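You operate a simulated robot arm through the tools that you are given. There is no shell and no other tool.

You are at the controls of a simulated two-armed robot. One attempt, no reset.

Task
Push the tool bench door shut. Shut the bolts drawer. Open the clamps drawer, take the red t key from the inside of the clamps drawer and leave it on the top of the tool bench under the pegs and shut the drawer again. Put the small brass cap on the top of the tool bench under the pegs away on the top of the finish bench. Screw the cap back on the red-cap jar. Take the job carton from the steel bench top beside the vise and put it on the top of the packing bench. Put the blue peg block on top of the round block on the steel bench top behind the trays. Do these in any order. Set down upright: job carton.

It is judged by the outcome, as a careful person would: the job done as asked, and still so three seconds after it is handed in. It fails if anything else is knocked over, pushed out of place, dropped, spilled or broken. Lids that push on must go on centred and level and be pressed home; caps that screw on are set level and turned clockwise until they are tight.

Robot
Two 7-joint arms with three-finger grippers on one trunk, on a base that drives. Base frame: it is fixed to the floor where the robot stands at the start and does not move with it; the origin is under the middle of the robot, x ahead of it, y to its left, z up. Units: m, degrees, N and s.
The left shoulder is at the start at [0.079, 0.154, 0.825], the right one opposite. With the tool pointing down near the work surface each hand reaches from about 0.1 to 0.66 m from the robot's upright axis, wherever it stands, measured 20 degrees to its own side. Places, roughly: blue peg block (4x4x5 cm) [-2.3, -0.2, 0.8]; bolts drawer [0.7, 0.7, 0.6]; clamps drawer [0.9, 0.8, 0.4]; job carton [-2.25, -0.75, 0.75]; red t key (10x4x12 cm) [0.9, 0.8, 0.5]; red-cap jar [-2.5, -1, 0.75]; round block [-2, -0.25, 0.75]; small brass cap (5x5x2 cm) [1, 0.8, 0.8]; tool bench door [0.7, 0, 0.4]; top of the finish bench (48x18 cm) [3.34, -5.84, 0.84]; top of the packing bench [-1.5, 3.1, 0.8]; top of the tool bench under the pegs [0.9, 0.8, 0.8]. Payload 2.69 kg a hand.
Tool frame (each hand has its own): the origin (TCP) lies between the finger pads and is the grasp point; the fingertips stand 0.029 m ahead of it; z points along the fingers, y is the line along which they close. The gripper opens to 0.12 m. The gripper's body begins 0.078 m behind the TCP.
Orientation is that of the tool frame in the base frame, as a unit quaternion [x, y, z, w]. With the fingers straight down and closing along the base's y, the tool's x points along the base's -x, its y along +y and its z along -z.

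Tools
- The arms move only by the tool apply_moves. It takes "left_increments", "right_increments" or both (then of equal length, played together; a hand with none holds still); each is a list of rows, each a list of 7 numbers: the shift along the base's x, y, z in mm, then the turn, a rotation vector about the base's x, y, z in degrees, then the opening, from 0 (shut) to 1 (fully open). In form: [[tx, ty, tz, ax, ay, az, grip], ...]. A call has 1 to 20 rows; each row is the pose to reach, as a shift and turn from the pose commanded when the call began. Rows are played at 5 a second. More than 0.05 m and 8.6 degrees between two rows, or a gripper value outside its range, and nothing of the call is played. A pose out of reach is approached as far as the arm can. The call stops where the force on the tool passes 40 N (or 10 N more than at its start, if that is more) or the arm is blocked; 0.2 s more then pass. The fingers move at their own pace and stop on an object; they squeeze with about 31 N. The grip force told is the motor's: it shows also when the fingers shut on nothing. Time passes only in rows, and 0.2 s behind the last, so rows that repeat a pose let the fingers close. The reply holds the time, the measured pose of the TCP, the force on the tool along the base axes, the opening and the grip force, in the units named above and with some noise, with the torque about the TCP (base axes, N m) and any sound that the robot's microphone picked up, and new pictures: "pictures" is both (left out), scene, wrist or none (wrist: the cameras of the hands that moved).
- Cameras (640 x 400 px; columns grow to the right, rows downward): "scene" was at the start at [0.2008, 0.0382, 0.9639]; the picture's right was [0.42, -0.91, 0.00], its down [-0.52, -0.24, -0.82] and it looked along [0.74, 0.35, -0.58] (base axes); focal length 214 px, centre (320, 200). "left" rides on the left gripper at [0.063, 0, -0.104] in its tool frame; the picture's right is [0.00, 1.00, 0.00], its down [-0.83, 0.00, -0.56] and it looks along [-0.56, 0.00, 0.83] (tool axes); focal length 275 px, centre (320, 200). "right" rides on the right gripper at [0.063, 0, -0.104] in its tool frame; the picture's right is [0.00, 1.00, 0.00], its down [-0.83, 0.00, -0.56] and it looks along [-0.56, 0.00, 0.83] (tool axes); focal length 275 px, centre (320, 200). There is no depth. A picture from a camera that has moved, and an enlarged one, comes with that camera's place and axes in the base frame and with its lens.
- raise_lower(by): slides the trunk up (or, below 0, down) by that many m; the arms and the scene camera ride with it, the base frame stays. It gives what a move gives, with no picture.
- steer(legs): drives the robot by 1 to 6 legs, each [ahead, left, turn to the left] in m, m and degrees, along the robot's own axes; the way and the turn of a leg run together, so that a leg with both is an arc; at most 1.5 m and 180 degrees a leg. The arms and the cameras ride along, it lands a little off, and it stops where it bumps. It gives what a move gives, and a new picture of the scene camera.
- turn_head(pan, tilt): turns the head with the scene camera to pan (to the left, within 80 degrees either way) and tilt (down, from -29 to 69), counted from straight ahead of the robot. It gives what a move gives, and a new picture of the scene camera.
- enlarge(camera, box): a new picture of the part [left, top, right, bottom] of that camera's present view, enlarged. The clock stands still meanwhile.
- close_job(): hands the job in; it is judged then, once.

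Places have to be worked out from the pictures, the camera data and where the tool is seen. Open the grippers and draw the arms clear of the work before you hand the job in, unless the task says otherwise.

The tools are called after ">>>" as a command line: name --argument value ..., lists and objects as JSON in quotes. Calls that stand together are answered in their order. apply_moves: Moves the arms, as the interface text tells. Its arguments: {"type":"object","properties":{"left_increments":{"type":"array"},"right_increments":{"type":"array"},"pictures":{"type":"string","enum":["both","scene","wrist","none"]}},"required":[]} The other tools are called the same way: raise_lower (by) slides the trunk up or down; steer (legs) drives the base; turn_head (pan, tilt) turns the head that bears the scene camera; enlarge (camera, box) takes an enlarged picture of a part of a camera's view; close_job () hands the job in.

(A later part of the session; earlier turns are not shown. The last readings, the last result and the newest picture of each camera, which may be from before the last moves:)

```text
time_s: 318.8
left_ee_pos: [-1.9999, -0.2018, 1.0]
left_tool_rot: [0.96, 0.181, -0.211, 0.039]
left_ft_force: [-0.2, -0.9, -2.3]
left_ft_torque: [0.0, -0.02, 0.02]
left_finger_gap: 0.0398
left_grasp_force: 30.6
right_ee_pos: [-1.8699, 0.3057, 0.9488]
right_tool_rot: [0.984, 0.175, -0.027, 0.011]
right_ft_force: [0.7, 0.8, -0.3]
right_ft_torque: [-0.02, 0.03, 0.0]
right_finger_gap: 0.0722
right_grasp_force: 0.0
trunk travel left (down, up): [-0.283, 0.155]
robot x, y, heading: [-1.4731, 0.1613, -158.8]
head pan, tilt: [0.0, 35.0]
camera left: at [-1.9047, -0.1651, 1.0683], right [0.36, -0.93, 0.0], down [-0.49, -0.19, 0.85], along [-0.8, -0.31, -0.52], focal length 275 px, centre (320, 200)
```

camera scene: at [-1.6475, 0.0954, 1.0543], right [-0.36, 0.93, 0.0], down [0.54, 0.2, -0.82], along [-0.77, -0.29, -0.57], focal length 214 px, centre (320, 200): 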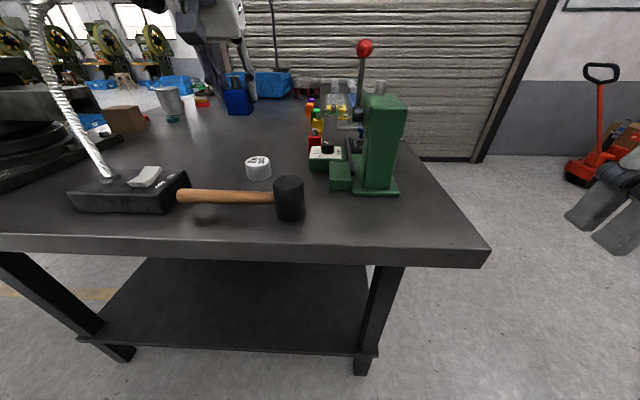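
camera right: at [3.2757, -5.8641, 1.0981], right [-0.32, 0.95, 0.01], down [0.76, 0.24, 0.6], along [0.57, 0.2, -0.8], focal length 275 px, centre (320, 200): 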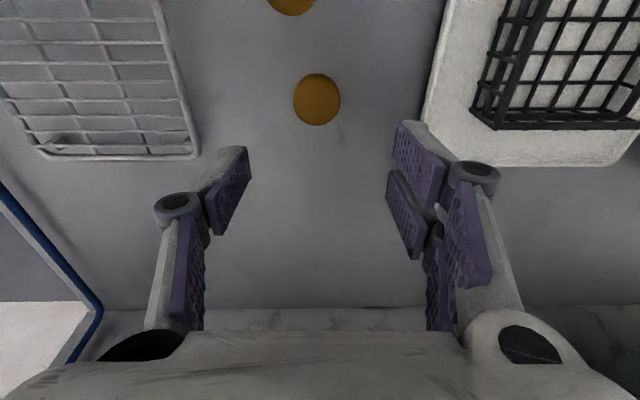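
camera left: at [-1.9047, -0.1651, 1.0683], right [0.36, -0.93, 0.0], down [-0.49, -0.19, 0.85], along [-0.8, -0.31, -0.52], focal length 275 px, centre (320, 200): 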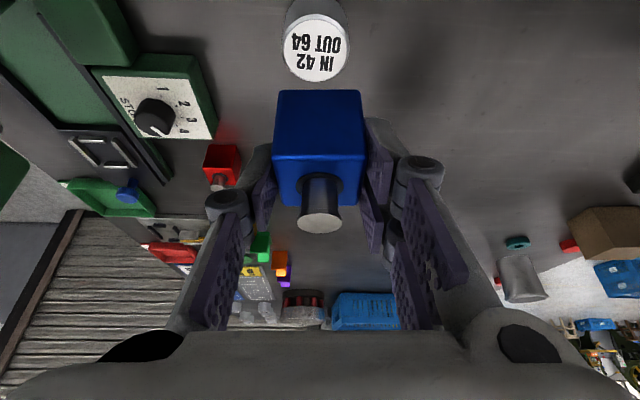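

The round block's top is at ≈(−2.034,−0.211), z≈0.84. I move 2.5 cm forward and lower until the held block is ~3 cm above it, then check.

>>> apply_moves --left_increments '[[-12, -3, -10, 0, 0, 0, 0], [-25, -5.6, -35, 0, 0, 0, 0], [-25, -5.6, -65, 0, 0, 0, 0], [-25, -5.6, -90, 0, 0, 0, 0]]'

>>> enlarge --camera "scene" --box '[200, 100, 340, 200]'

```text
time_s: 319.8
left_ee_pos: [-2.0214, -0.2084, 0.9091]
left_tool_rot: [0.96, 0.18, -0.211, 0.038]
left_ft_force: [-0.6, 0.1, -1.9]
left_ft_torque: [0.03, -0.01, -0.03]
left_finger_gap: 0.0396
left_grasp_force: 31.1
right_ee_pos: [-1.8699, 0.3049, 0.949]
right_tool_rot: [0.984, 0.175, -0.027, 0.012]
right_ft_force: [-0.2, -0.3, -0.2]
right_ft_torque: [0.01, 0.02, -0.03]
right_finger_gap: 0.0721
right_grasp_force: 0.1
trunk travel left (down, up): [-0.283, 0.155]
robot x, y, heading: [-1.4751, 0.161, -159.1]
head pan, tilt: [0.0, 35.0]
camera scene: at [-1.6472, 0.0955, 1.0543], right [-0.36, 0.93, 0.0], down [0.54, 0.2, -0.82], along [-0.77, -0.29, -0.57], focal length 214 px, centre (320, 200)
camera left: at [-1.9273, -0.1709, 0.9778], right [0.36, -0.93, 0.0], down [-0.49, -0.19, 0.85], along [-0.8, -0.31, -0.52], focal length 275 px, centre (320, 200)
```

scene: 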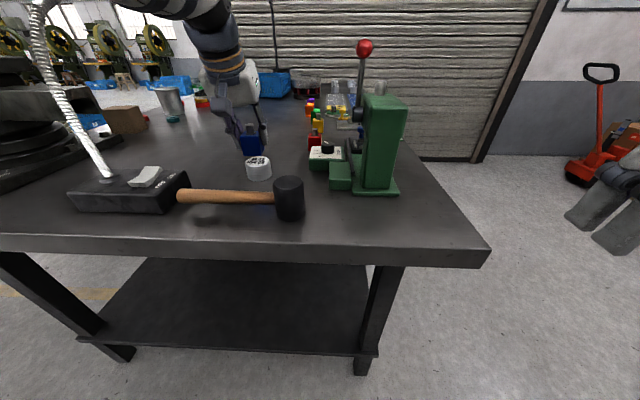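
left: 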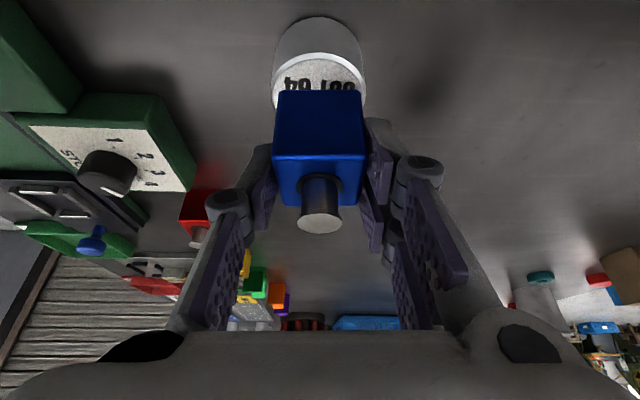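

```text
4.00 times, centred on (270, 150) of scene
camera zoom: at [-1.6472, 0.0955, 1.0543], right [-0.36, 0.93, 0.0], down [0.54, 0.2, -0.82], along [-0.77, -0.29, -0.57], focal length 858 px, centre (520, 400)
```

zoom: 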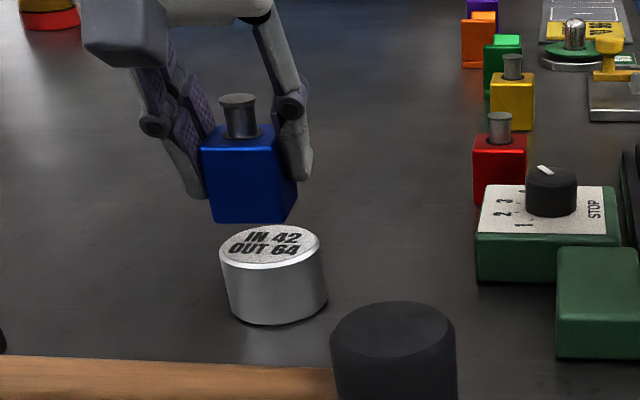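

The block hovers over the round block with decent alignment. I lower 15 mm more and compare again.

>>> apply_moves --left_increments '[[0, 0, -8, 0, 0, 0, 0], [0, 0, -15, 0, 0, 0, 0]]' --pictures "wrist"

>>> enlarge --camera "scene" --box '[220, 110, 300, 190]'

>>> enlarge --camera "left" --box '[220, 0, 420, 125]'

```text
time_s: 320.4
left_ee_pos: [-2.0235, -0.2075, 0.8943]
left_tool_rot: [0.96, 0.181, -0.212, 0.039]
left_ft_force: [-0.2, -0.3, -2.2]
left_ft_torque: [0.01, -0.01, 0.02]
left_finger_gap: 0.0394
left_grasp_force: 31.3
right_ee_pos: [-1.8697, 0.306, 0.949]
right_tool_rot: [0.984, 0.175, -0.027, 0.012]
right_ft_force: [0.6, 0.5, 0.1]
right_ft_torque: [-0.01, -0.01, 0.01]
right_finger_gap: 0.0719
right_grasp_force: 0.0
trunk travel left (down, up): [-0.283, 0.155]
robot x, y, heading: [-1.4687, 0.1593, -158.9]
head pan, tilt: [0.0, 35.0]
camera left: at [-1.9289, -0.1701, 0.9627], right [0.36, -0.93, 0.0], down [-0.49, -0.19, 0.85], along [-0.8, -0.31, -0.52], focal length 275 px, centre (320, 200)
```

left: 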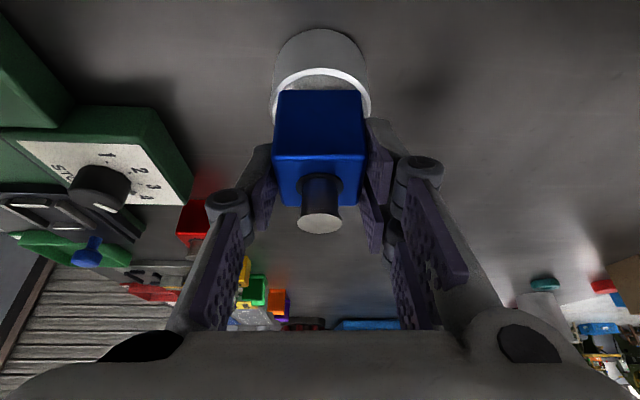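

```text
5.00 times, centred on (260, 150) of scene
camera zoom: at [-1.6471, 0.0956, 1.0543], right [-0.36, 0.93, 0.0], down [0.54, 0.2, -0.82], along [-0.77, -0.29, -0.57], focal length 1072 px, centre (620, 450)
```

zoom: 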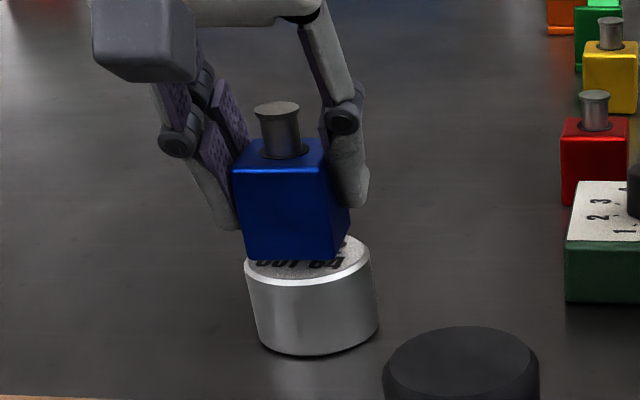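

```text
3.20 times, centred on (320, 62) of left
camera zoom: at [-1.9289, -0.1701, 0.9627], right [0.36, -0.93, 0.0], down [-0.49, -0.19, 0.85], along [-0.8, -0.31, -0.52], focal length 881 px, centre (320, 640)
```

zoom: 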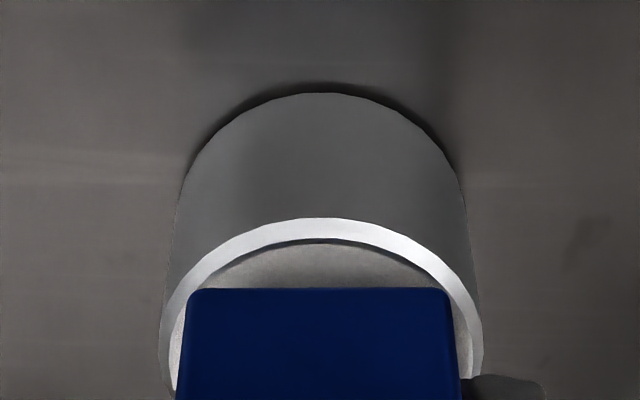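

Laterally centred; a ~4 mm forward correction is due. I apply it and lower until contact.

>>> apply_moves --left_increments '[[-3.7, -1.5, -3, 0, 0, 0, 0], [-3.7, -1.5, -6, 0, 0, 0, 0], [-3.7, -1.5, -9, 0, 0, 0, 0]]' --pictures "none"

>>> enlarge --camera "scene" --box '[220, 110, 300, 190]'

```text
time_s: 321.2
left_ee_pos: [-2.0278, -0.21, 0.8865]
left_tool_rot: [0.96, 0.181, -0.211, 0.037]
left_ft_force: [-0.7, -0.3, 1.1]
left_ft_torque: [-0.05, -0.06, -0.01]
left_finger_gap: 0.0394
left_grasp_force: 31.2
right_ee_pos: [-1.8704, 0.305, 0.9493]
right_tool_rot: [0.984, 0.175, -0.027, 0.012]
right_ft_force: [-0.1, 0.3, 0.5]
right_ft_torque: [-0.02, -0.02, -0.02]
right_finger_gap: 0.0718
right_grasp_force: 0.0
trunk travel left (down, up): [-0.283, 0.155]
robot x, y, heading: [-1.4737, 0.1604, -159.1]
head pan, tilt: [0.0, 35.0]
```

```text
5.00 times, centred on (260, 150) of scene
camera zoom: at [-1.6469, 0.0956, 1.0544], right [-0.36, 0.93, 0.0], down [0.54, 0.2, -0.82], along [-0.77, -0.29, -0.57], focal length 1072 px, centre (620, 450)
```

zoom: 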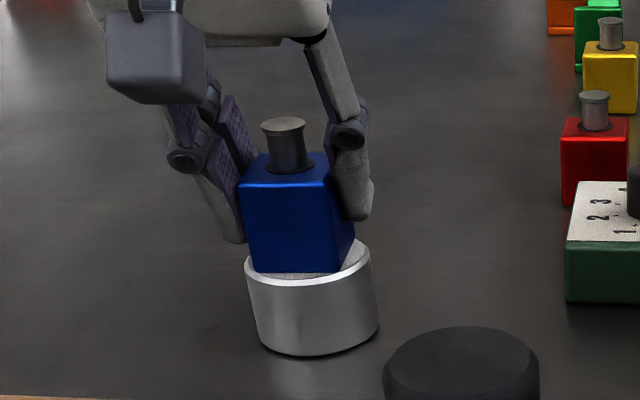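

The block rests centred on the round block (first contact felt). I open gently and retreat along the finger axis.

>>> apply_moves --left_increments '[[0, 0, -1, 0, 0, 0, 0], [0, 0, -1, 0, 0, 0, 0.4], [0, 0, -1, 0, 0, 0, 0.55], [0, 0, -1, 0, 0, 0, 0.6], [8, 3, 18, 0, 0, 0, 0.6], [20, 8, 45, 0, 0, 0, 0.6], [35, 14, 80, 0, 0, 0, 0.6], [50, 20, 115, 0, 0, 0, 0.6]]'

>>> enlarge --camera "scene" --box '[220, 110, 300, 190]'

```text
time_s: 323.0
left_ee_pos: [-1.9848, -0.1924, 1.0054]
left_tool_rot: [0.96, 0.18, -0.21, 0.038]
left_ft_force: [-0.1, 0.1, -0.7]
left_ft_torque: [-0.02, 0.0, 0.0]
left_finger_gap: 0.0724
left_grasp_force: 0.0
left hand out of reach, approached as far as the arm can: row 7, 8
right_ee_pos: [-1.8696, 0.3058, 0.9474]
right_tool_rot: [0.984, 0.174, -0.027, 0.012]
right_ft_force: [0.0, -0.3, 0.3]
right_ft_torque: [0.0, -0.01, -0.02]
right_finger_gap: 0.0719
right_grasp_force: 0.0
trunk travel left (down, up): [-0.283, 0.155]
robot x, y, heading: [-1.4741, 0.1572, -159.0]
head pan, tilt: [0.0, 35.0]
camera scene: at [-1.6467, 0.0958, 1.0544], right [-0.36, 0.93, 0.0], down [0.54, 0.2, -0.82], along [-0.77, -0.29, -0.57], focal length 214 px, centre (320, 200)
camera left: at [-1.8894, -0.155, 1.0739], right [0.36, -0.93, 0.0], down [-0.49, -0.19, 0.85], along [-0.8, -0.3, -0.52], focal length 275 px, centre (320, 200)
```

scene: 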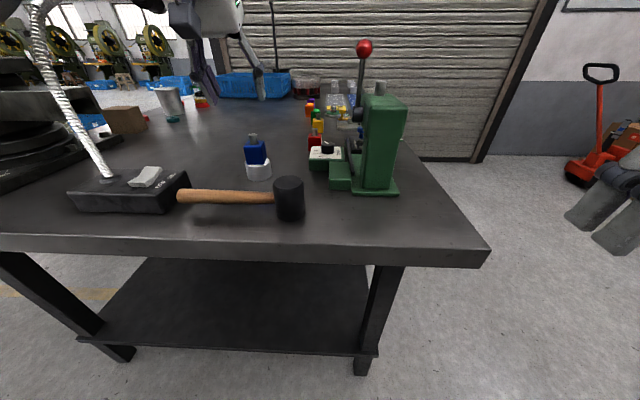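
left: 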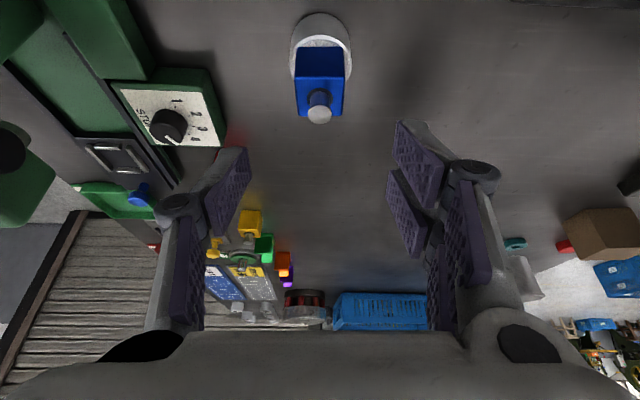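

```text
5.00 times, centred on (260, 150) of scene
camera zoom: at [-1.6467, 0.0958, 1.0544], right [-0.36, 0.93, 0.0], down [0.54, 0.2, -0.82], along [-0.77, -0.29, -0.57], focal length 1072 px, centre (620, 450)
```

zoom: 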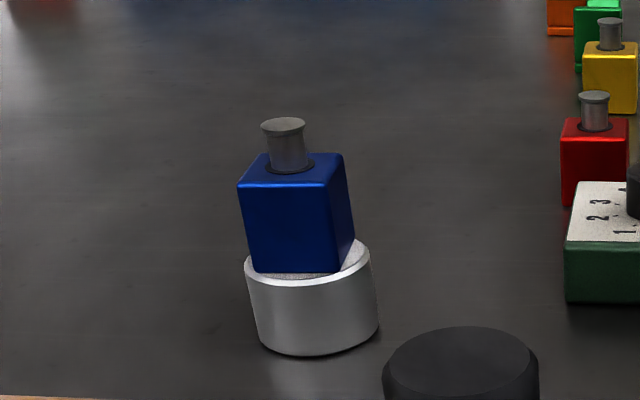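

The blue block stands on the round block. Next I drive around to the bench's left long side for the carton and the jar.

>>> steer --legs '[[-0.5, 0, 0], [0, 1.5, -2], [0, 0.35, 0], [1.45, 0, 0], [0, 0, -90]]'

>>> turn_head --pan 0 --tilt 35

```text
time_s: 350.6
left_ee_pos: [-2.0405, -1.3184, 1.0048]
left_tool_rot: [0.779, -0.589, -0.17, -0.131]
left_ft_force: [0.1, 0.5, 0.3]
left_ft_torque: [0.0, 0.04, 0.01]
left_finger_gap: 0.0718
left_grasp_force: 0.0
right_ee_pos: [-1.5546, -1.4809, 0.9478]
right_tool_rot: [0.791, -0.611, -0.026, -0.012]
right_ft_force: [0.3, 0.1, 0.4]
right_ft_torque: [0.02, -0.04, 0.01]
right_finger_gap: 0.0719
right_grasp_force: 0.0
trunk travel left (down, up): [-0.283, 0.155]
robot x, y, heading: [-1.7364, -1.8598, 105.3]
head pan, tilt: [0.0, 35.0]
camera scene: at [-1.7854, -1.6803, 1.0544], right [0.96, 0.26, 0.0], down [0.15, -0.55, -0.82], along [-0.22, 0.79, -0.57], focal length 214 px, centre (320, 200)
```

scene: 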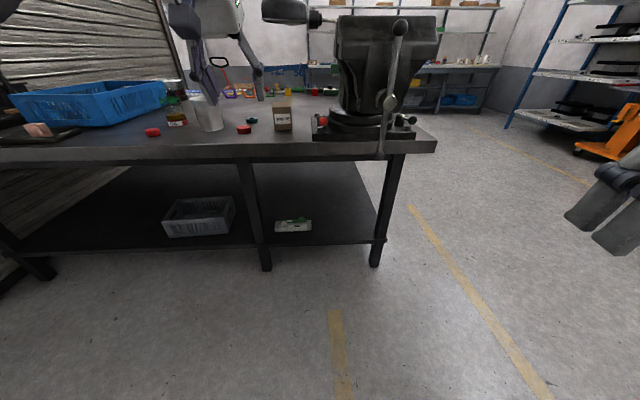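

```text
time_s: 351.2
left_ee_pos: [-2.0403, -1.3177, 1.0046]
left_tool_rot: [0.779, -0.589, -0.17, -0.13]
left_ft_force: [-0.4, -0.3, 0.2]
left_ft_torque: [0.01, 0.01, 0.0]
left_finger_gap: 0.0721
left_grasp_force: 0.2
right_ee_pos: [-1.5545, -1.4811, 0.9486]
right_tool_rot: [0.791, -0.612, -0.027, -0.012]
right_ft_force: [-0.9, -0.2, 0.0]
right_ft_torque: [0.02, 0.03, 0.03]
right_finger_gap: 0.0719
right_grasp_force: 0.0
trunk travel left (down, up): [-0.283, 0.155]
robot x, y, heading: [-1.7389, -1.8582, 105.3]
head pan, tilt: [0.0, 35.0]
camera scene: at [-1.7854, -1.6803, 1.0544], right [0.96, 0.26, 0.0], down [0.15, -0.55, -0.82], along [-0.22, 0.79, -0.57], focal length 214 px, centre (320, 200)
```

scene: 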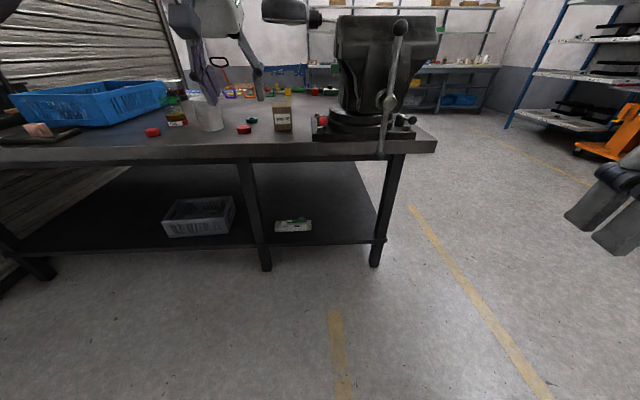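

>>> enlarge --camera "scene" --box '[120, 50, 340, 170]'

>>> enlarge --camera "scene" --box '[130, 70, 230, 150]'

```text
2.91 times, centred on (230, 110) of scene
camera zoom: at [-1.7854, -1.6803, 1.0544], right [0.96, 0.26, 0.0], down [0.15, -0.55, -0.82], along [-0.22, 0.79, -0.57], focal length 624 px, centre (582, 462)
```

zoom: 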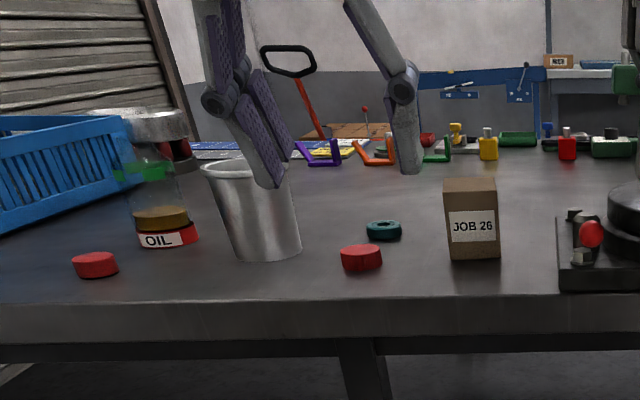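

```text
5.00 times, centred on (180, 110) of scene
camera zoom: at [-1.7854, -1.6803, 1.0544], right [0.96, 0.26, 0.0], down [0.15, -0.55, -0.82], along [-0.22, 0.79, -0.57], focal length 1072 px, centre (1020, 650)
```

zoom: 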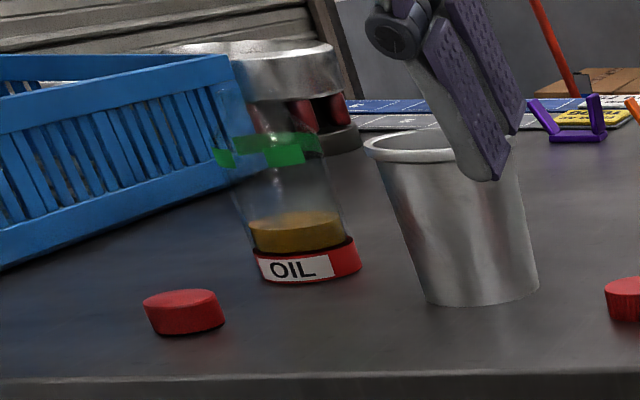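

I see the open OIL jar, two red caps, a teal ring, a can and the carton JOB 26. I move to stand in front of the jar, keeping some distance, and look closely.

>>> steer --legs '[[0, 0.54, 2.5], [0.2, 0, 0]]'

>>> turn_head --pan 0 --tilt 30

>>> enlarge --camera "scene" --box '[220, 70, 420, 195]'

```text
time_s: 357.0
left_ee_pos: [-2.6353, -1.3025, 1.0042]
left_tool_rot: [0.793, -0.571, -0.172, -0.127]
left_ft_force: [0.1, -0.4, 0.1]
left_ft_torque: [-0.02, 0.0, 0.02]
left_finger_gap: 0.0719
left_grasp_force: 0.1
right_ee_pos: [-2.1448, -1.4414, 0.9485]
right_tool_rot: [0.805, -0.593, -0.028, -0.012]
right_ft_force: [-0.5, -0.1, -0.3]
right_ft_torque: [-0.01, 0.01, 0.0]
right_finger_gap: 0.072
right_grasp_force: 0.0
trunk travel left (down, up): [-0.283, 0.155]
robot x, y, heading: [-2.3108, -1.8278, 108.2]
head pan, tilt: [0.0, 35.0]
camera scene: at [-2.3649, -1.6525, 1.0543], right [0.95, 0.31, 0.0], down [0.18, -0.55, -0.82], along [-0.25, 0.78, -0.57], focal length 214 px, centre (320, 200)
```

scene: 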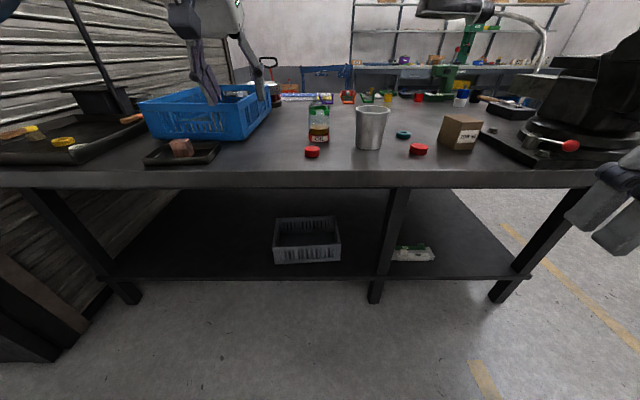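

```text
time_s: 357.7
left_ee_pos: [-2.6364, -1.3022, 1.005]
left_tool_rot: [0.793, -0.57, -0.173, -0.126]
left_ft_force: [-0.1, -0.1, 0.1]
left_ft_torque: [-0.01, 0.02, -0.01]
left_finger_gap: 0.072
left_grasp_force: 0.1
right_ee_pos: [-2.145, -1.4422, 0.9486]
right_tool_rot: [0.806, -0.592, -0.027, -0.012]
right_ft_force: [0.9, 0.1, 0.0]
right_ft_torque: [0.01, 0.0, 0.03]
right_finger_gap: 0.0719
right_grasp_force: 0.0
trunk travel left (down, up): [-0.283, 0.155]
robot x, y, heading: [-2.3087, -1.8306, 108.0]
head pan, tilt: [0.0, 30.0]
camera scene: at [-2.3655, -1.6507, 1.0621], right [0.95, 0.31, 0.0], down [0.15, -0.48, -0.87], along [-0.27, 0.82, -0.5], focal length 214 px, centre (320, 200)
```

scene: 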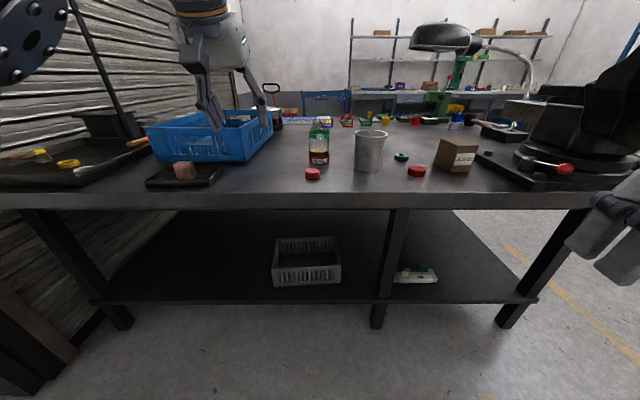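

```text
3.20 times, centred on (320, 132) of scene
camera zoom: at [-2.3655, -1.6507, 1.0621], right [0.95, 0.31, 0.0], down [0.15, -0.48, -0.87], along [-0.27, 0.82, -0.5], focal length 686 px, centre (320, 416)
```

zoom: 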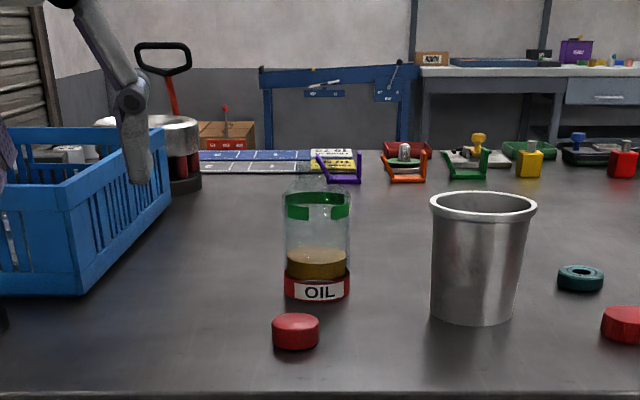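

>>> apply_moves --left_increments '[[0, 0, 0, 0, 0, 0, 0.6]]' --pictures "wrist"

>>> enlarge --camera "left" --box '[320, 0, 640, 200]'

```text
time_s: 358.1
left_ee_pos: [-2.6355, -1.3033, 1.0048]
left_tool_rot: [0.793, -0.571, -0.173, -0.127]
left_ft_force: [0.2, 0.5, -0.5]
left_ft_torque: [-0.01, -0.01, 0.01]
left_finger_gap: 0.0719
left_grasp_force: 0.0
right_ee_pos: [-2.1443, -1.4418, 0.9488]
right_tool_rot: [0.805, -0.592, -0.028, -0.012]
right_ft_force: [-0.8, -0.6, 0.2]
right_ft_torque: [-0.01, 0.0, 0.06]
right_finger_gap: 0.0721
right_grasp_force: 0.2
trunk travel left (down, up): [-0.283, 0.155]
robot x, y, heading: [-2.3069, -1.8325, 108.0]
head pan, tilt: [0.0, 30.0]
camera left: at [-2.6035, -1.3978, 1.0733], right [-0.95, -0.31, 0.0], down [-0.16, 0.5, 0.85], along [-0.27, 0.81, -0.52], focal length 275 px, centre (320, 200)
```

left: 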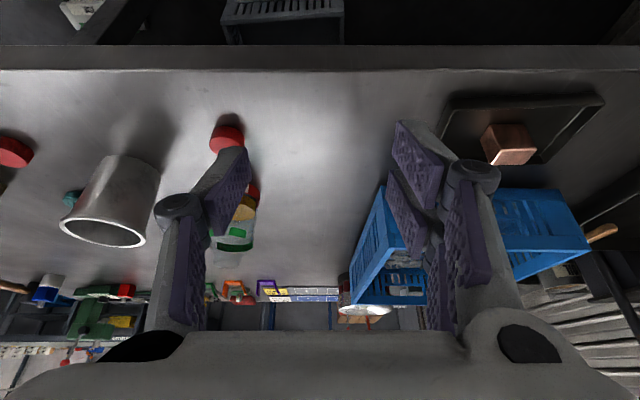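

```text
2.00 times, centred on (480, 100) of left
camera zoom: at [-2.6035, -1.3978, 1.0733], right [-0.95, -0.31, 0.0], down [-0.16, 0.5, 0.85], along [-0.27, 0.81, -0.52], focal length 551 px, centre (0, 400)
```

zoom: 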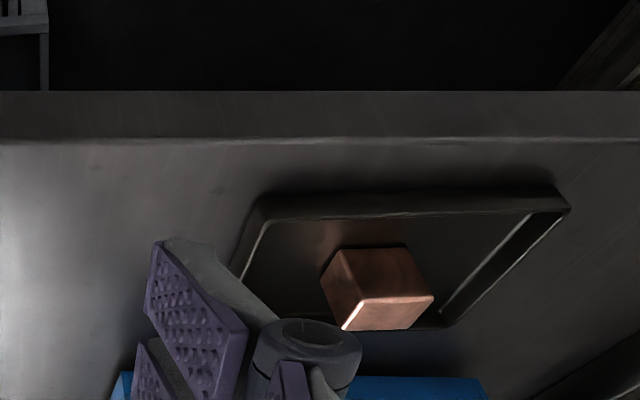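

I raise and draw back the left hand, and bring the right hand up, before driving closer to the jar.

>>> apply_moves --left_increments '[[-10, -20, 20, 0, 0, 0, 0.6], [-20, -45, 40, 0, 0, 0, 0.6], [-35, -70, 60, 0, 0, 0, 0.6], [-50, -100, 80, 0, 0, 0, 0.6]]' --right_increments '[[0, 0, 30, 0, 0, 0, 0.6], [0, 0, 60, 0, 0, 0, 0.6], [-5, 15, 90, 0, 0, 0, 0.6], [-10, 30, 120, 0, 0, 0, 0.6]]' --pictures "none"

>>> steer --legs '[[0.3, 0, 0]]'

```text
time_s: 359.1
left_ee_pos: [-2.6888, -1.3992, 1.0872]
left_tool_rot: [0.793, -0.571, -0.172, -0.127]
left_ft_force: [-0.3, -0.7, 0.2]
left_ft_torque: [0.03, 0.02, 0.01]
left_finger_gap: 0.072
left_grasp_force: 0.0
left hand out of reach, approached as far as the arm can: row 1, 2, 3, 4
right_ee_pos: [-2.1993, -1.396, 0.9926]
right_tool_rot: [0.805, -0.593, -0.028, -0.012]
right_ft_force: [-0.2, 0.2, -0.6]
right_ft_torque: [-0.01, -0.03, -0.02]
right_finger_gap: 0.0719
right_grasp_force: 0.0
right hand out of reach, approached as far as the arm can: row 1, 2, 3, 4
trunk travel left (down, up): [-0.283, 0.155]
robot x, y, heading: [-2.3088, -1.8294, 107.9]
head pan, tilt: [0.0, 30.0]
```

```text
time_s: 361.1
left_ee_pos: [-2.7795, -1.1199, 1.088]
left_tool_rot: [0.793, -0.571, -0.172, -0.126]
left_ft_force: [-0.2, 0.1, -0.2]
left_ft_torque: [0.0, -0.02, -0.01]
left_finger_gap: 0.0721
left_grasp_force: 0.1
right_ee_pos: [-2.2884, -1.1171, 0.9923]
right_tool_rot: [0.805, -0.593, -0.028, -0.011]
right_ft_force: [0.1, 0.2, 0.5]
right_ft_torque: [-0.01, -0.01, 0.0]
right_finger_gap: 0.0719
right_grasp_force: 0.1
trunk travel left (down, up): [-0.283, 0.155]
robot x, y, heading: [-2.4015, -1.5501, 107.7]
head pan, tilt: [0.0, 30.0]
camera scene: at [-2.4566, -1.3709, 1.0621], right [0.95, 0.31, 0.0], down [0.15, -0.48, -0.87], along [-0.27, 0.82, -0.5], focal length 214 px, centre (320, 200)
```

scene: 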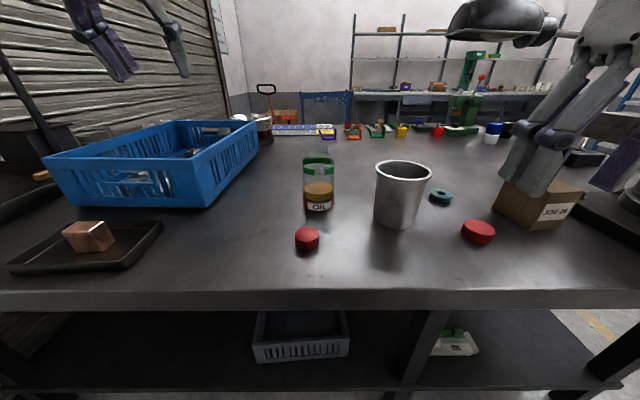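

>>> enlarge --camera "scene" --box '[270, 130, 390, 260]'

>>> enlarge --camera "scene" --box '[400, 170, 520, 260]'

>>> apply_moves --right_increments '[[0, 0, 0, 0, 0, 0, 0.6]]' --pictures "wrist"

```text
3.08 times, centred on (330, 195) of scene
camera zoom: at [-2.4566, -1.3709, 1.0621], right [0.95, 0.31, 0.0], down [0.15, -0.48, -0.87], along [-0.27, 0.82, -0.5], focal length 660 px, centre (289, 215)
```

zoom: 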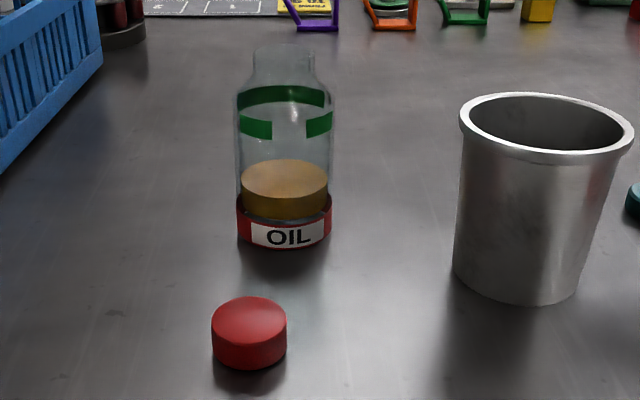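

```text
4.44 times, centred on (460, 215) of scene
camera zoom: at [-2.4566, -1.3709, 1.0621], right [0.95, 0.31, 0.0], down [0.15, -0.48, -0.87], along [-0.27, 0.82, -0.5], focal length 953 px, centre (-302, 133)
```

zoom: 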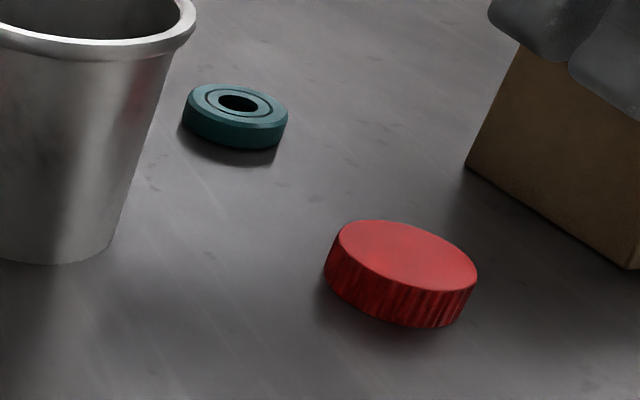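

```text
time_s: 361.5
left_ee_pos: [-2.7795, -1.1194, 1.0866]
left_tool_rot: [0.793, -0.57, -0.172, -0.127]
left_ft_force: [0.2, -0.3, 0.7]
left_ft_torque: [0.0, 0.01, 0.0]
left_finger_gap: 0.072
left_grasp_force: 0.1
right_ee_pos: [-2.2868, -1.117, 0.993]
right_tool_rot: [0.805, -0.592, -0.029, -0.012]
right_ft_force: [-0.1, 0.4, 0.2]
right_ft_torque: [0.0, -0.01, 0.0]
right_finger_gap: 0.0719
right_grasp_force: 0.0
trunk travel left (down, up): [-0.283, 0.155]
robot x, y, heading: [-2.3961, -1.5507, 108.0]
head pan, tilt: [0.0, 30.0]
camera right: at [-2.2672, -1.1834, 1.0936], right [-0.95, -0.3, 0.01], down [-0.23, 0.76, 0.6], along [-0.19, 0.57, -0.8], focal length 275 px, centre (320, 200)
```

right: 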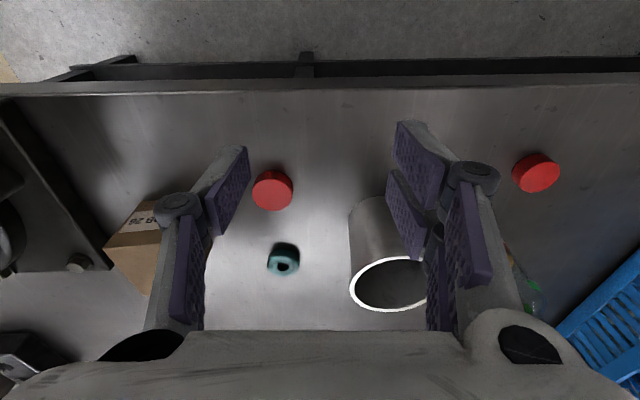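

Two red caps differ: a smooth one (~42 mm) by the jar and a ribbed one (~50 mm) by the carton; the jar's neck seems ~39 mm. I move the right hand over the smooth cap and jar for a closer look.

>>> apply_moves --right_increments '[[-40, 0, 10, 0, 0, 0, 0.6], [-85, 0, 20, 0, 0, 0, 0.6], [-130, 0, 20, 0, 0, 0, 0.6], [-175, 0, 20, 0, 0, 0, 0.6], [-220, 0, 20, 0, 0, 0, 0.6], [-262, 0, 20, 0, 0, 0, 0.6]]' --pictures "wrist"

>>> enlarge --camera "right" --box '[220, 60, 480, 300]'

```text
time_s: 362.9
left_ee_pos: [-2.7798, -1.1204, 1.0888]
left_tool_rot: [0.793, -0.57, -0.172, -0.127]
left_ft_force: [-1.0, -1.2, -0.5]
left_ft_torque: [-0.02, -0.02, 0.0]
left_finger_gap: 0.072
left_grasp_force: 0.0
right_ee_pos: [-2.5509, -1.1153, 1.0145]
right_tool_rot: [0.805, -0.592, -0.029, -0.012]
right_ft_force: [0.0, 0.3, 0.0]
right_ft_torque: [0.01, -0.02, -0.01]
right_finger_gap: 0.0721
right_grasp_force: 0.0
trunk travel left (down, up): [-0.283, 0.155]
robot x, y, heading: [-2.4025, -1.5556, 108.0]
head pan, tilt: [0.0, 30.0]
camera right: at [-2.5297, -1.1814, 1.1161], right [-0.95, -0.3, 0.01], down [-0.23, 0.76, 0.6], along [-0.19, 0.57, -0.8], focal length 275 px, centre (320, 200)
```

right: 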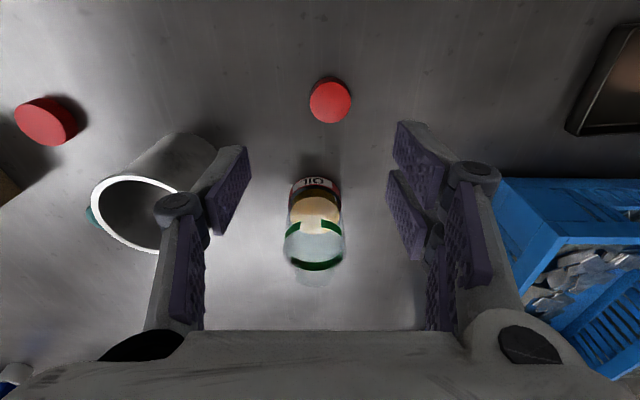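

```text
1.67 times, centred on (350, 180) of right
camera zoom: at [-2.5297, -1.1814, 1.1161], right [-0.95, -0.3, 0.01], down [-0.23, 0.76, 0.6], along [-0.19, 0.57, -0.8], focal length 459 px, centre (270, 233)
```

zoom: 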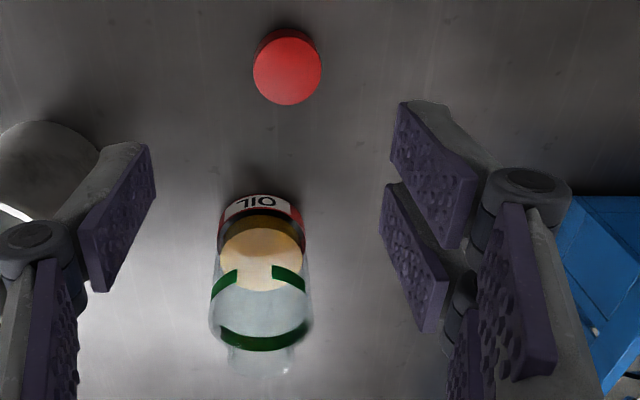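

The smooth cap (≈42 mm) matches the ≈38 mm neck, so that is the jar's cap. I level the right hand and go over it at (−2.569,−1.104).

>>> apply_moves --right_increments '[[-10, 6, -20, -1.5, -0.9, 0, 0.6], [-18, 11, -60, -3.1, -1.9, 0, 0.6], [-18, 11, -100, -3.1, -1.9, 0, 0.6], [-18, 11, -125, -3.1, -1.9, 0, 0.6]]' --pictures "wrist"

```text
time_s: 363.9
left_ee_pos: [-2.779, -1.1198, 1.0873]
left_tool_rot: [0.793, -0.572, -0.171, -0.126]
left_ft_force: [-0.1, 0.1, 0.0]
left_ft_torque: [0.03, 0.0, 0.01]
left_finger_gap: 0.0718
left_grasp_force: 0.0
right_ee_pos: [-2.5677, -1.1028, 0.8882]
right_tool_rot: [0.805, -0.593, 0.001, 0.0]
right_ft_force: [0.3, 0.1, -0.3]
right_ft_torque: [0.03, -0.01, -0.06]
right_finger_gap: 0.0718
right_grasp_force: 0.2
trunk travel left (down, up): [-0.283, 0.155]
robot x, y, heading: [-2.3979, -1.5519, 108.3]
head pan, tilt: [0.0, 30.0]
camera right: at [-2.5495, -1.1652, 0.9939], right [-0.95, -0.3, 0.0], down [-0.25, 0.79, 0.55], along [-0.17, 0.53, -0.83], focal length 275 px, centre (320, 200)
```

right: 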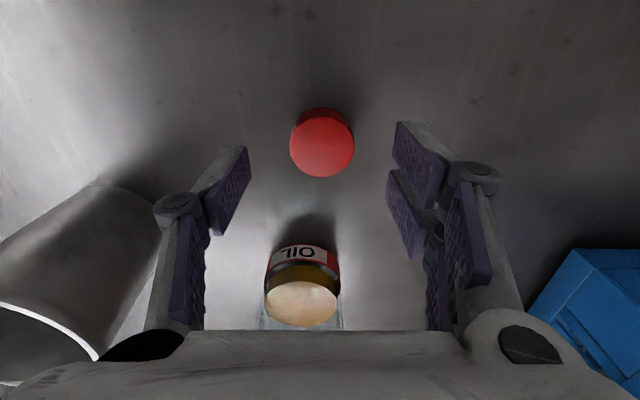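

>>> apply_moves --right_increments '[[-3, 2, -20, 0, 0, 0, 0.6], [-3, 2, -41, 0, 0, 0, 0.6], [-3, 2, -41, 0, 0, 0, 0.4], [-3, 2, -41, 0, 0, 0, 0.1], [-3, 2, -41, 0, 0, 0, 0], [-3, 2, -41, 0, 0, 0, 0]]' --pictures "wrist"

```text
time_s: 365.3
left_ee_pos: [-2.7791, -1.1202, 1.0858]
left_tool_rot: [0.793, -0.571, -0.172, -0.126]
left_ft_force: [0.3, 0.1, -0.2]
left_ft_torque: [-0.01, -0.04, 0.02]
left_finger_gap: 0.0721
left_grasp_force: 0.0
right_ee_pos: [-2.571, -1.1044, 0.8491]
right_tool_rot: [0.805, -0.593, 0.001, 0.0]
right_ft_force: [-0.6, 0.9, 0.2]
right_ft_torque: [0.02, 0.02, 0.01]
right_finger_gap: 0.0004
right_grasp_force: 28.3
trunk travel left (down, up): [-0.283, 0.155]
robot x, y, heading: [-2.3968, -1.5511, 107.9]
head pan, tilt: [0.0, 30.0]
camera right: at [-2.5529, -1.1651, 0.9548], right [-0.95, -0.3, 0.0], down [-0.25, 0.79, 0.55], along [-0.17, 0.53, -0.83], focal length 275 px, centre (320, 200)
```

right: 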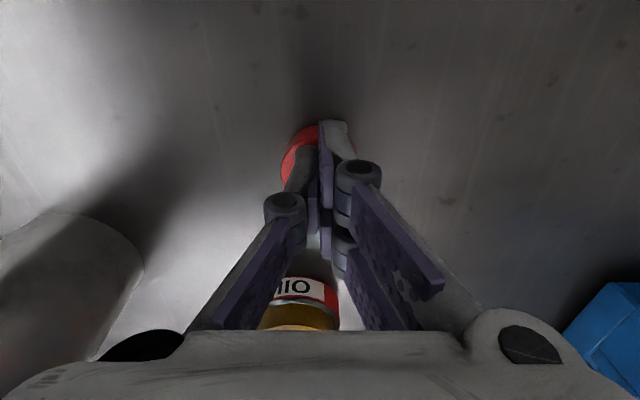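

The fingers closed just above the cap: it is lower than thought. I open, descend another 14 mm and close again.

>>> apply_moves --right_increments '[[0, 0, 5, 0, 0, 0, 0.3], [0, 0, 5, 0, 0, 0, 0.6], [0, 0, 5, 0, 0, 0, 0.6], [0, 0, -5, 0, 0, 0, 0.6], [0, 0, -14, 0, 0, 0, 0.6]]' --pictures "wrist"

```text
time_s: 366.5
left_ee_pos: [-2.7792, -1.1196, 1.0873]
left_tool_rot: [0.793, -0.571, -0.172, -0.126]
left_ft_force: [0.2, -0.1, -0.4]
left_ft_torque: [-0.05, -0.04, 0.0]
left_finger_gap: 0.072
left_grasp_force: 0.0
right_ee_pos: [-2.571, -1.1032, 0.8336]
right_tool_rot: [0.805, -0.594, 0.001, 0.0]
right_ft_force: [0.0, 0.2, -0.2]
right_ft_torque: [-0.02, -0.01, -0.01]
right_finger_gap: 0.0723
right_grasp_force: 0.1
trunk travel left (down, up): [-0.283, 0.155]
robot x, y, heading: [-2.4007, -1.5515, 107.8]
head pan, tilt: [0.0, 30.0]
camera right: at [-2.5529, -1.1642, 0.9394], right [-0.95, -0.3, 0.0], down [-0.25, 0.79, 0.55], along [-0.17, 0.53, -0.83], focal length 275 px, centre (320, 200)
```

right: 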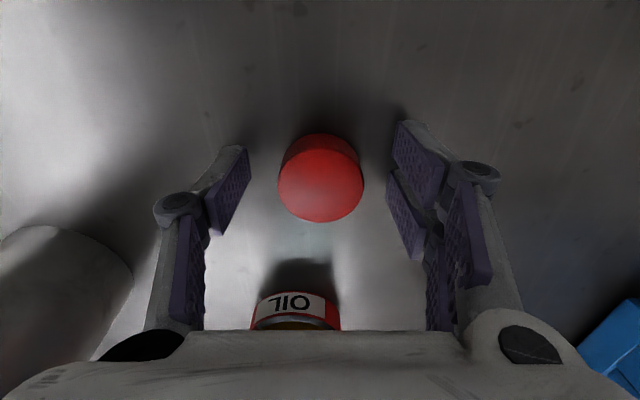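

>>> apply_moves --right_increments '[[-1, 4, 0, 0, 0, 0, 0.5], [-1, 4, 0, 0, 0, 0, 0.3], [-1, 4, 0, 0, 0, 0, 0], [-1, 4, 0, 0, 0, 0, 0]]' --pictures "wrist"

```text
time_s: 367.5
left_ee_pos: [-2.779, -1.1194, 1.0868]
left_tool_rot: [0.794, -0.569, -0.173, -0.125]
left_ft_force: [-0.1, -0.3, -0.5]
left_ft_torque: [-0.01, 0.01, 0.01]
left_finger_gap: 0.072
left_grasp_force: 0.0
right_ee_pos: [-2.5715, -1.0991, 0.8346]
right_tool_rot: [0.805, -0.593, 0.002, 0.001]
right_ft_force: [0.6, -0.5, 0.3]
right_ft_torque: [-0.01, -0.04, -0.02]
right_finger_gap: 0.0424
right_grasp_force: 31.2
trunk travel left (down, up): [-0.283, 0.155]
robot x, y, heading: [-2.4015, -1.5527, 107.9]
head pan, tilt: [0.0, 30.0]
camera right: at [-2.5542, -1.1605, 0.9395], right [-0.95, -0.3, 0.0], down [-0.25, 0.79, 0.55], along [-0.17, 0.53, -0.83], focal length 275 px, centre (320, 200)
```

right: 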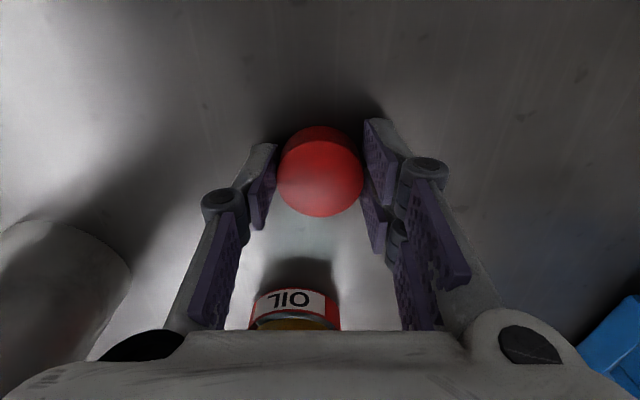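

Cap gripped (42 mm). I lift it high above the jar's neck before driving closer.

>>> apply_moves --right_increments '[[0, 0, 30, 0, 0, 0, 0], [0, 0, 70, 0, 0, 0, 0], [0, 0, 110, 0, 0, 0, 0], [0, 0, 150, 0, 0, 0, 0], [0, -10, 185, 0, 0, 0, 0], [0, -20, 205, 0, 0, 0, 0]]' --pictures "none"

>>> raise_lower --by 0.1

>>> apply_moves --right_increments '[[0, 0, 0, 0, 0, 0, 0]]'

```text
time_s: 368.9
left_ee_pos: [-2.7782, -1.1206, 1.0871]
left_tool_rot: [0.793, -0.571, -0.172, -0.126]
left_ft_force: [0.5, -1.4, 0.1]
left_ft_torque: [0.0, 0.0, -0.01]
left_finger_gap: 0.072
left_grasp_force: 0.0
right_ee_pos: [-2.5646, -1.12, 0.9981]
right_tool_rot: [0.805, -0.593, 0.001, 0.0]
right_ft_force: [-0.2, -0.9, -0.2]
right_ft_torque: [0.03, 0.02, 0.05]
right_finger_gap: 0.0425
right_grasp_force: 30.7
right hand out of reach, approached as far as the arm can: row 4, 5, 6
trunk travel left (down, up): [-0.283, 0.155]
robot x, y, heading: [-2.4013, -1.5524, 108.0]
head pan, tilt: [0.0, 30.0]
```

```text
time_s: 370.2
left_ee_pos: [-2.7791, -1.1193, 1.1859]
left_tool_rot: [0.793, -0.571, -0.171, -0.125]
left_ft_force: [-0.6, 0.0, 0.7]
left_ft_torque: [-0.01, 0.01, 0.01]
left_finger_gap: 0.0721
left_grasp_force: 0.0
right_ee_pos: [-2.5519, -1.1548, 1.1613]
right_tool_rot: [0.803, -0.591, -0.058, -0.042]
right_ft_force: [-0.1, -0.1, -0.7]
right_ft_torque: [0.01, -0.04, 0.0]
right_finger_gap: 0.0423
right_grasp_force: 30.4
trunk travel left (down, up): [-0.383, 0.055]
robot x, y, heading: [-2.3971, -1.5506, 108.0]
head pan, tilt: [0.0, 30.0]
```

```text
time_s: 370.6
left_ee_pos: [-2.7788, -1.1204, 1.1867]
left_tool_rot: [0.793, -0.571, -0.172, -0.126]
left_ft_force: [0.5, -0.3, 0.4]
left_ft_torque: [0.0, -0.01, 0.02]
left_finger_gap: 0.0721
left_grasp_force: 0.0
right_ee_pos: [-2.5525, -1.157, 1.1629]
right_tool_rot: [0.803, -0.591, -0.059, -0.042]
right_ft_force: [0.7, -0.2, -0.4]
right_ft_torque: [0.0, 0.0, 0.04]
right_finger_gap: 0.0424
right_grasp_force: 31.0
trunk travel left (down, up): [-0.383, 0.055]
robot x, y, heading: [-2.4024, -1.5467, 108.0]
head pan, tilt: [0.0, 30.0]
camera scene: at [-2.4446, -1.408, 1.174], right [0.95, 0.31, 0.0], down [0.15, -0.46, -0.87], along [-0.27, 0.83, -0.49], focal length 214 px, centre (320, 200)
camera right: at [-2.5295, -1.23, 1.2573], right [-0.95, -0.3, 0.0], down [-0.22, 0.71, 0.67], along [-0.2, 0.64, -0.74], focal length 275 px, centre (320, 200)
```

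scene: 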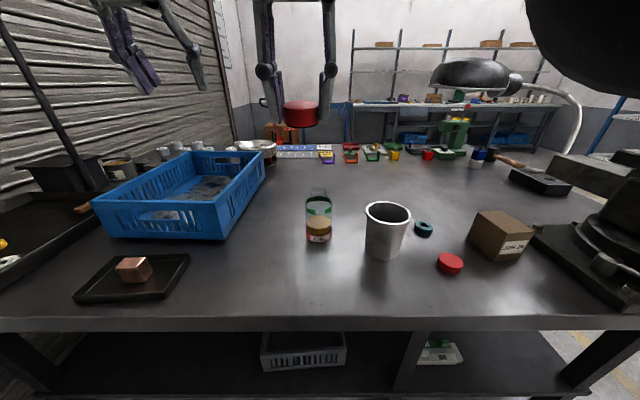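
right: 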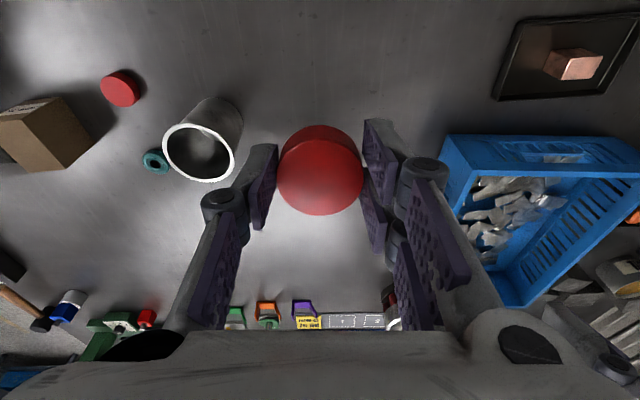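

The hand swung up a bit and tilted 8°, all clear. I drive 0.10 m closer and re-level the hand.

>>> steer --legs '[[0.1, 0, 0]]'

>>> apply_moves --right_increments '[[0, 0, -20, -4, -1.3, 0, 0], [-3, 25, -45, -7.9, -2.6, 0, 0], [-6, 55, -70, -7.9, -2.6, 0, 0], [-8, 85, -90, -7.9, -2.6, 0, 0]]'

```text
time_s: 371.8
left_ee_pos: [-2.8098, -1.0238, 1.1866]
left_tool_rot: [0.793, -0.571, -0.172, -0.126]
left_ft_force: [0.2, 0.1, 0.9]
left_ft_torque: [-0.05, -0.01, -0.02]
left_finger_gap: 0.0718
left_grasp_force: 0.1
right_ee_pos: [-2.5844, -1.0611, 1.1615]
right_tool_rot: [0.803, -0.591, -0.058, -0.042]
right_ft_force: [0.1, 0.7, -1.0]
right_ft_torque: [-0.03, -0.02, -0.01]
right_finger_gap: 0.0424
right_grasp_force: 30.8
trunk travel left (down, up): [-0.383, 0.055]
robot x, y, heading: [-2.4315, -1.4549, 107.9]
head pan, tilt: [0.0, 30.0]
camera scene: at [-2.4758, -1.3125, 1.1741], right [0.95, 0.31, 0.0], down [0.15, -0.46, -0.87], along [-0.27, 0.83, -0.48], focal length 214 px, centre (320, 200)
```

scene: 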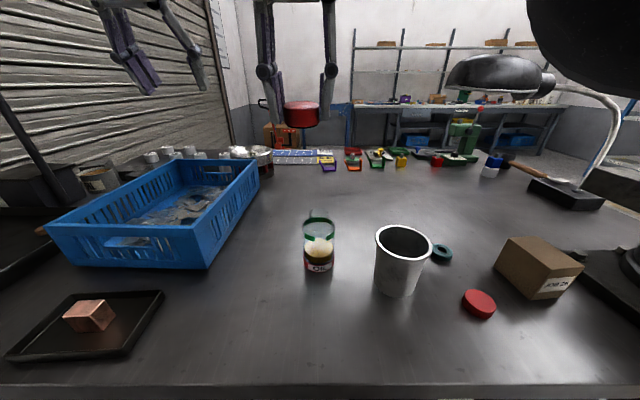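

```text
time_s: 372.8
left_ee_pos: [-2.809, -1.0241, 1.1867]
left_tool_rot: [0.793, -0.571, -0.173, -0.127]
left_ft_force: [0.1, -0.3, -0.6]
left_ft_torque: [-0.02, 0.03, 0.01]
left_finger_gap: 0.072
left_grasp_force: 0.0
right_ee_pos: [-2.5765, -0.999, 1.0597]
right_tool_rot: [0.805, -0.593, -0.001, 0.0]
right_ft_force: [0.1, -0.2, -0.5]
right_ft_torque: [-0.04, 0.03, -0.02]
right_finger_gap: 0.0424
right_grasp_force: 31.2
right hand out of reach, approached as far as the arm can: row 2, 3, 4
trunk travel left (down, up): [-0.383, 0.055]
robot x, y, heading: [-2.4292, -1.4591, 108.0]
head pan, tilt: [0.0, 30.0]
camera scene: at [-2.4747, -1.3127, 1.1724], right [0.95, 0.31, 0.0], down [0.15, -0.48, -0.87], along [-0.27, 0.82, -0.5], focal length 214 px, centre (320, 200)
camera right: at [-2.5575, -1.0588, 1.1653], right [-0.95, -0.3, 0.0], down [-0.25, 0.79, 0.56], along [-0.17, 0.53, -0.83], focal length 275 px, centre (320, 200)
```

scene: 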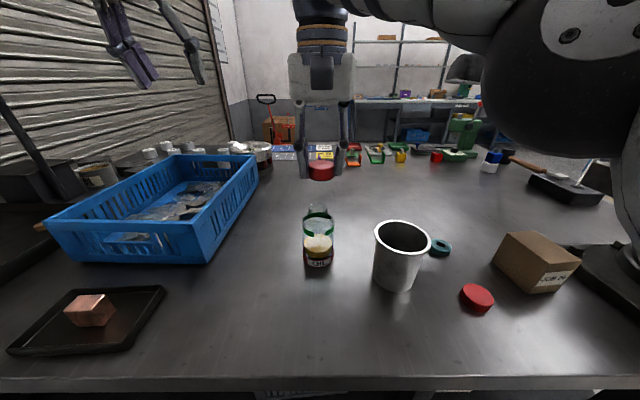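
right: 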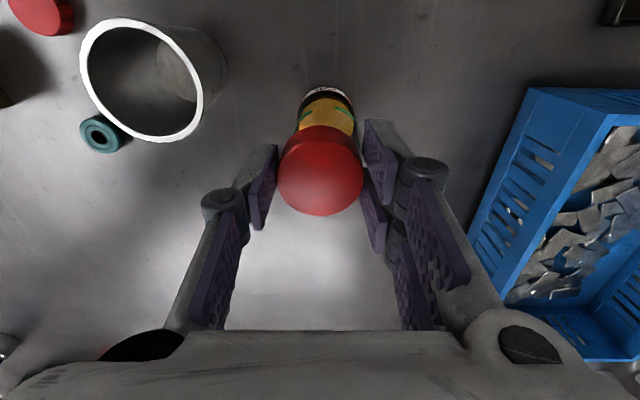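

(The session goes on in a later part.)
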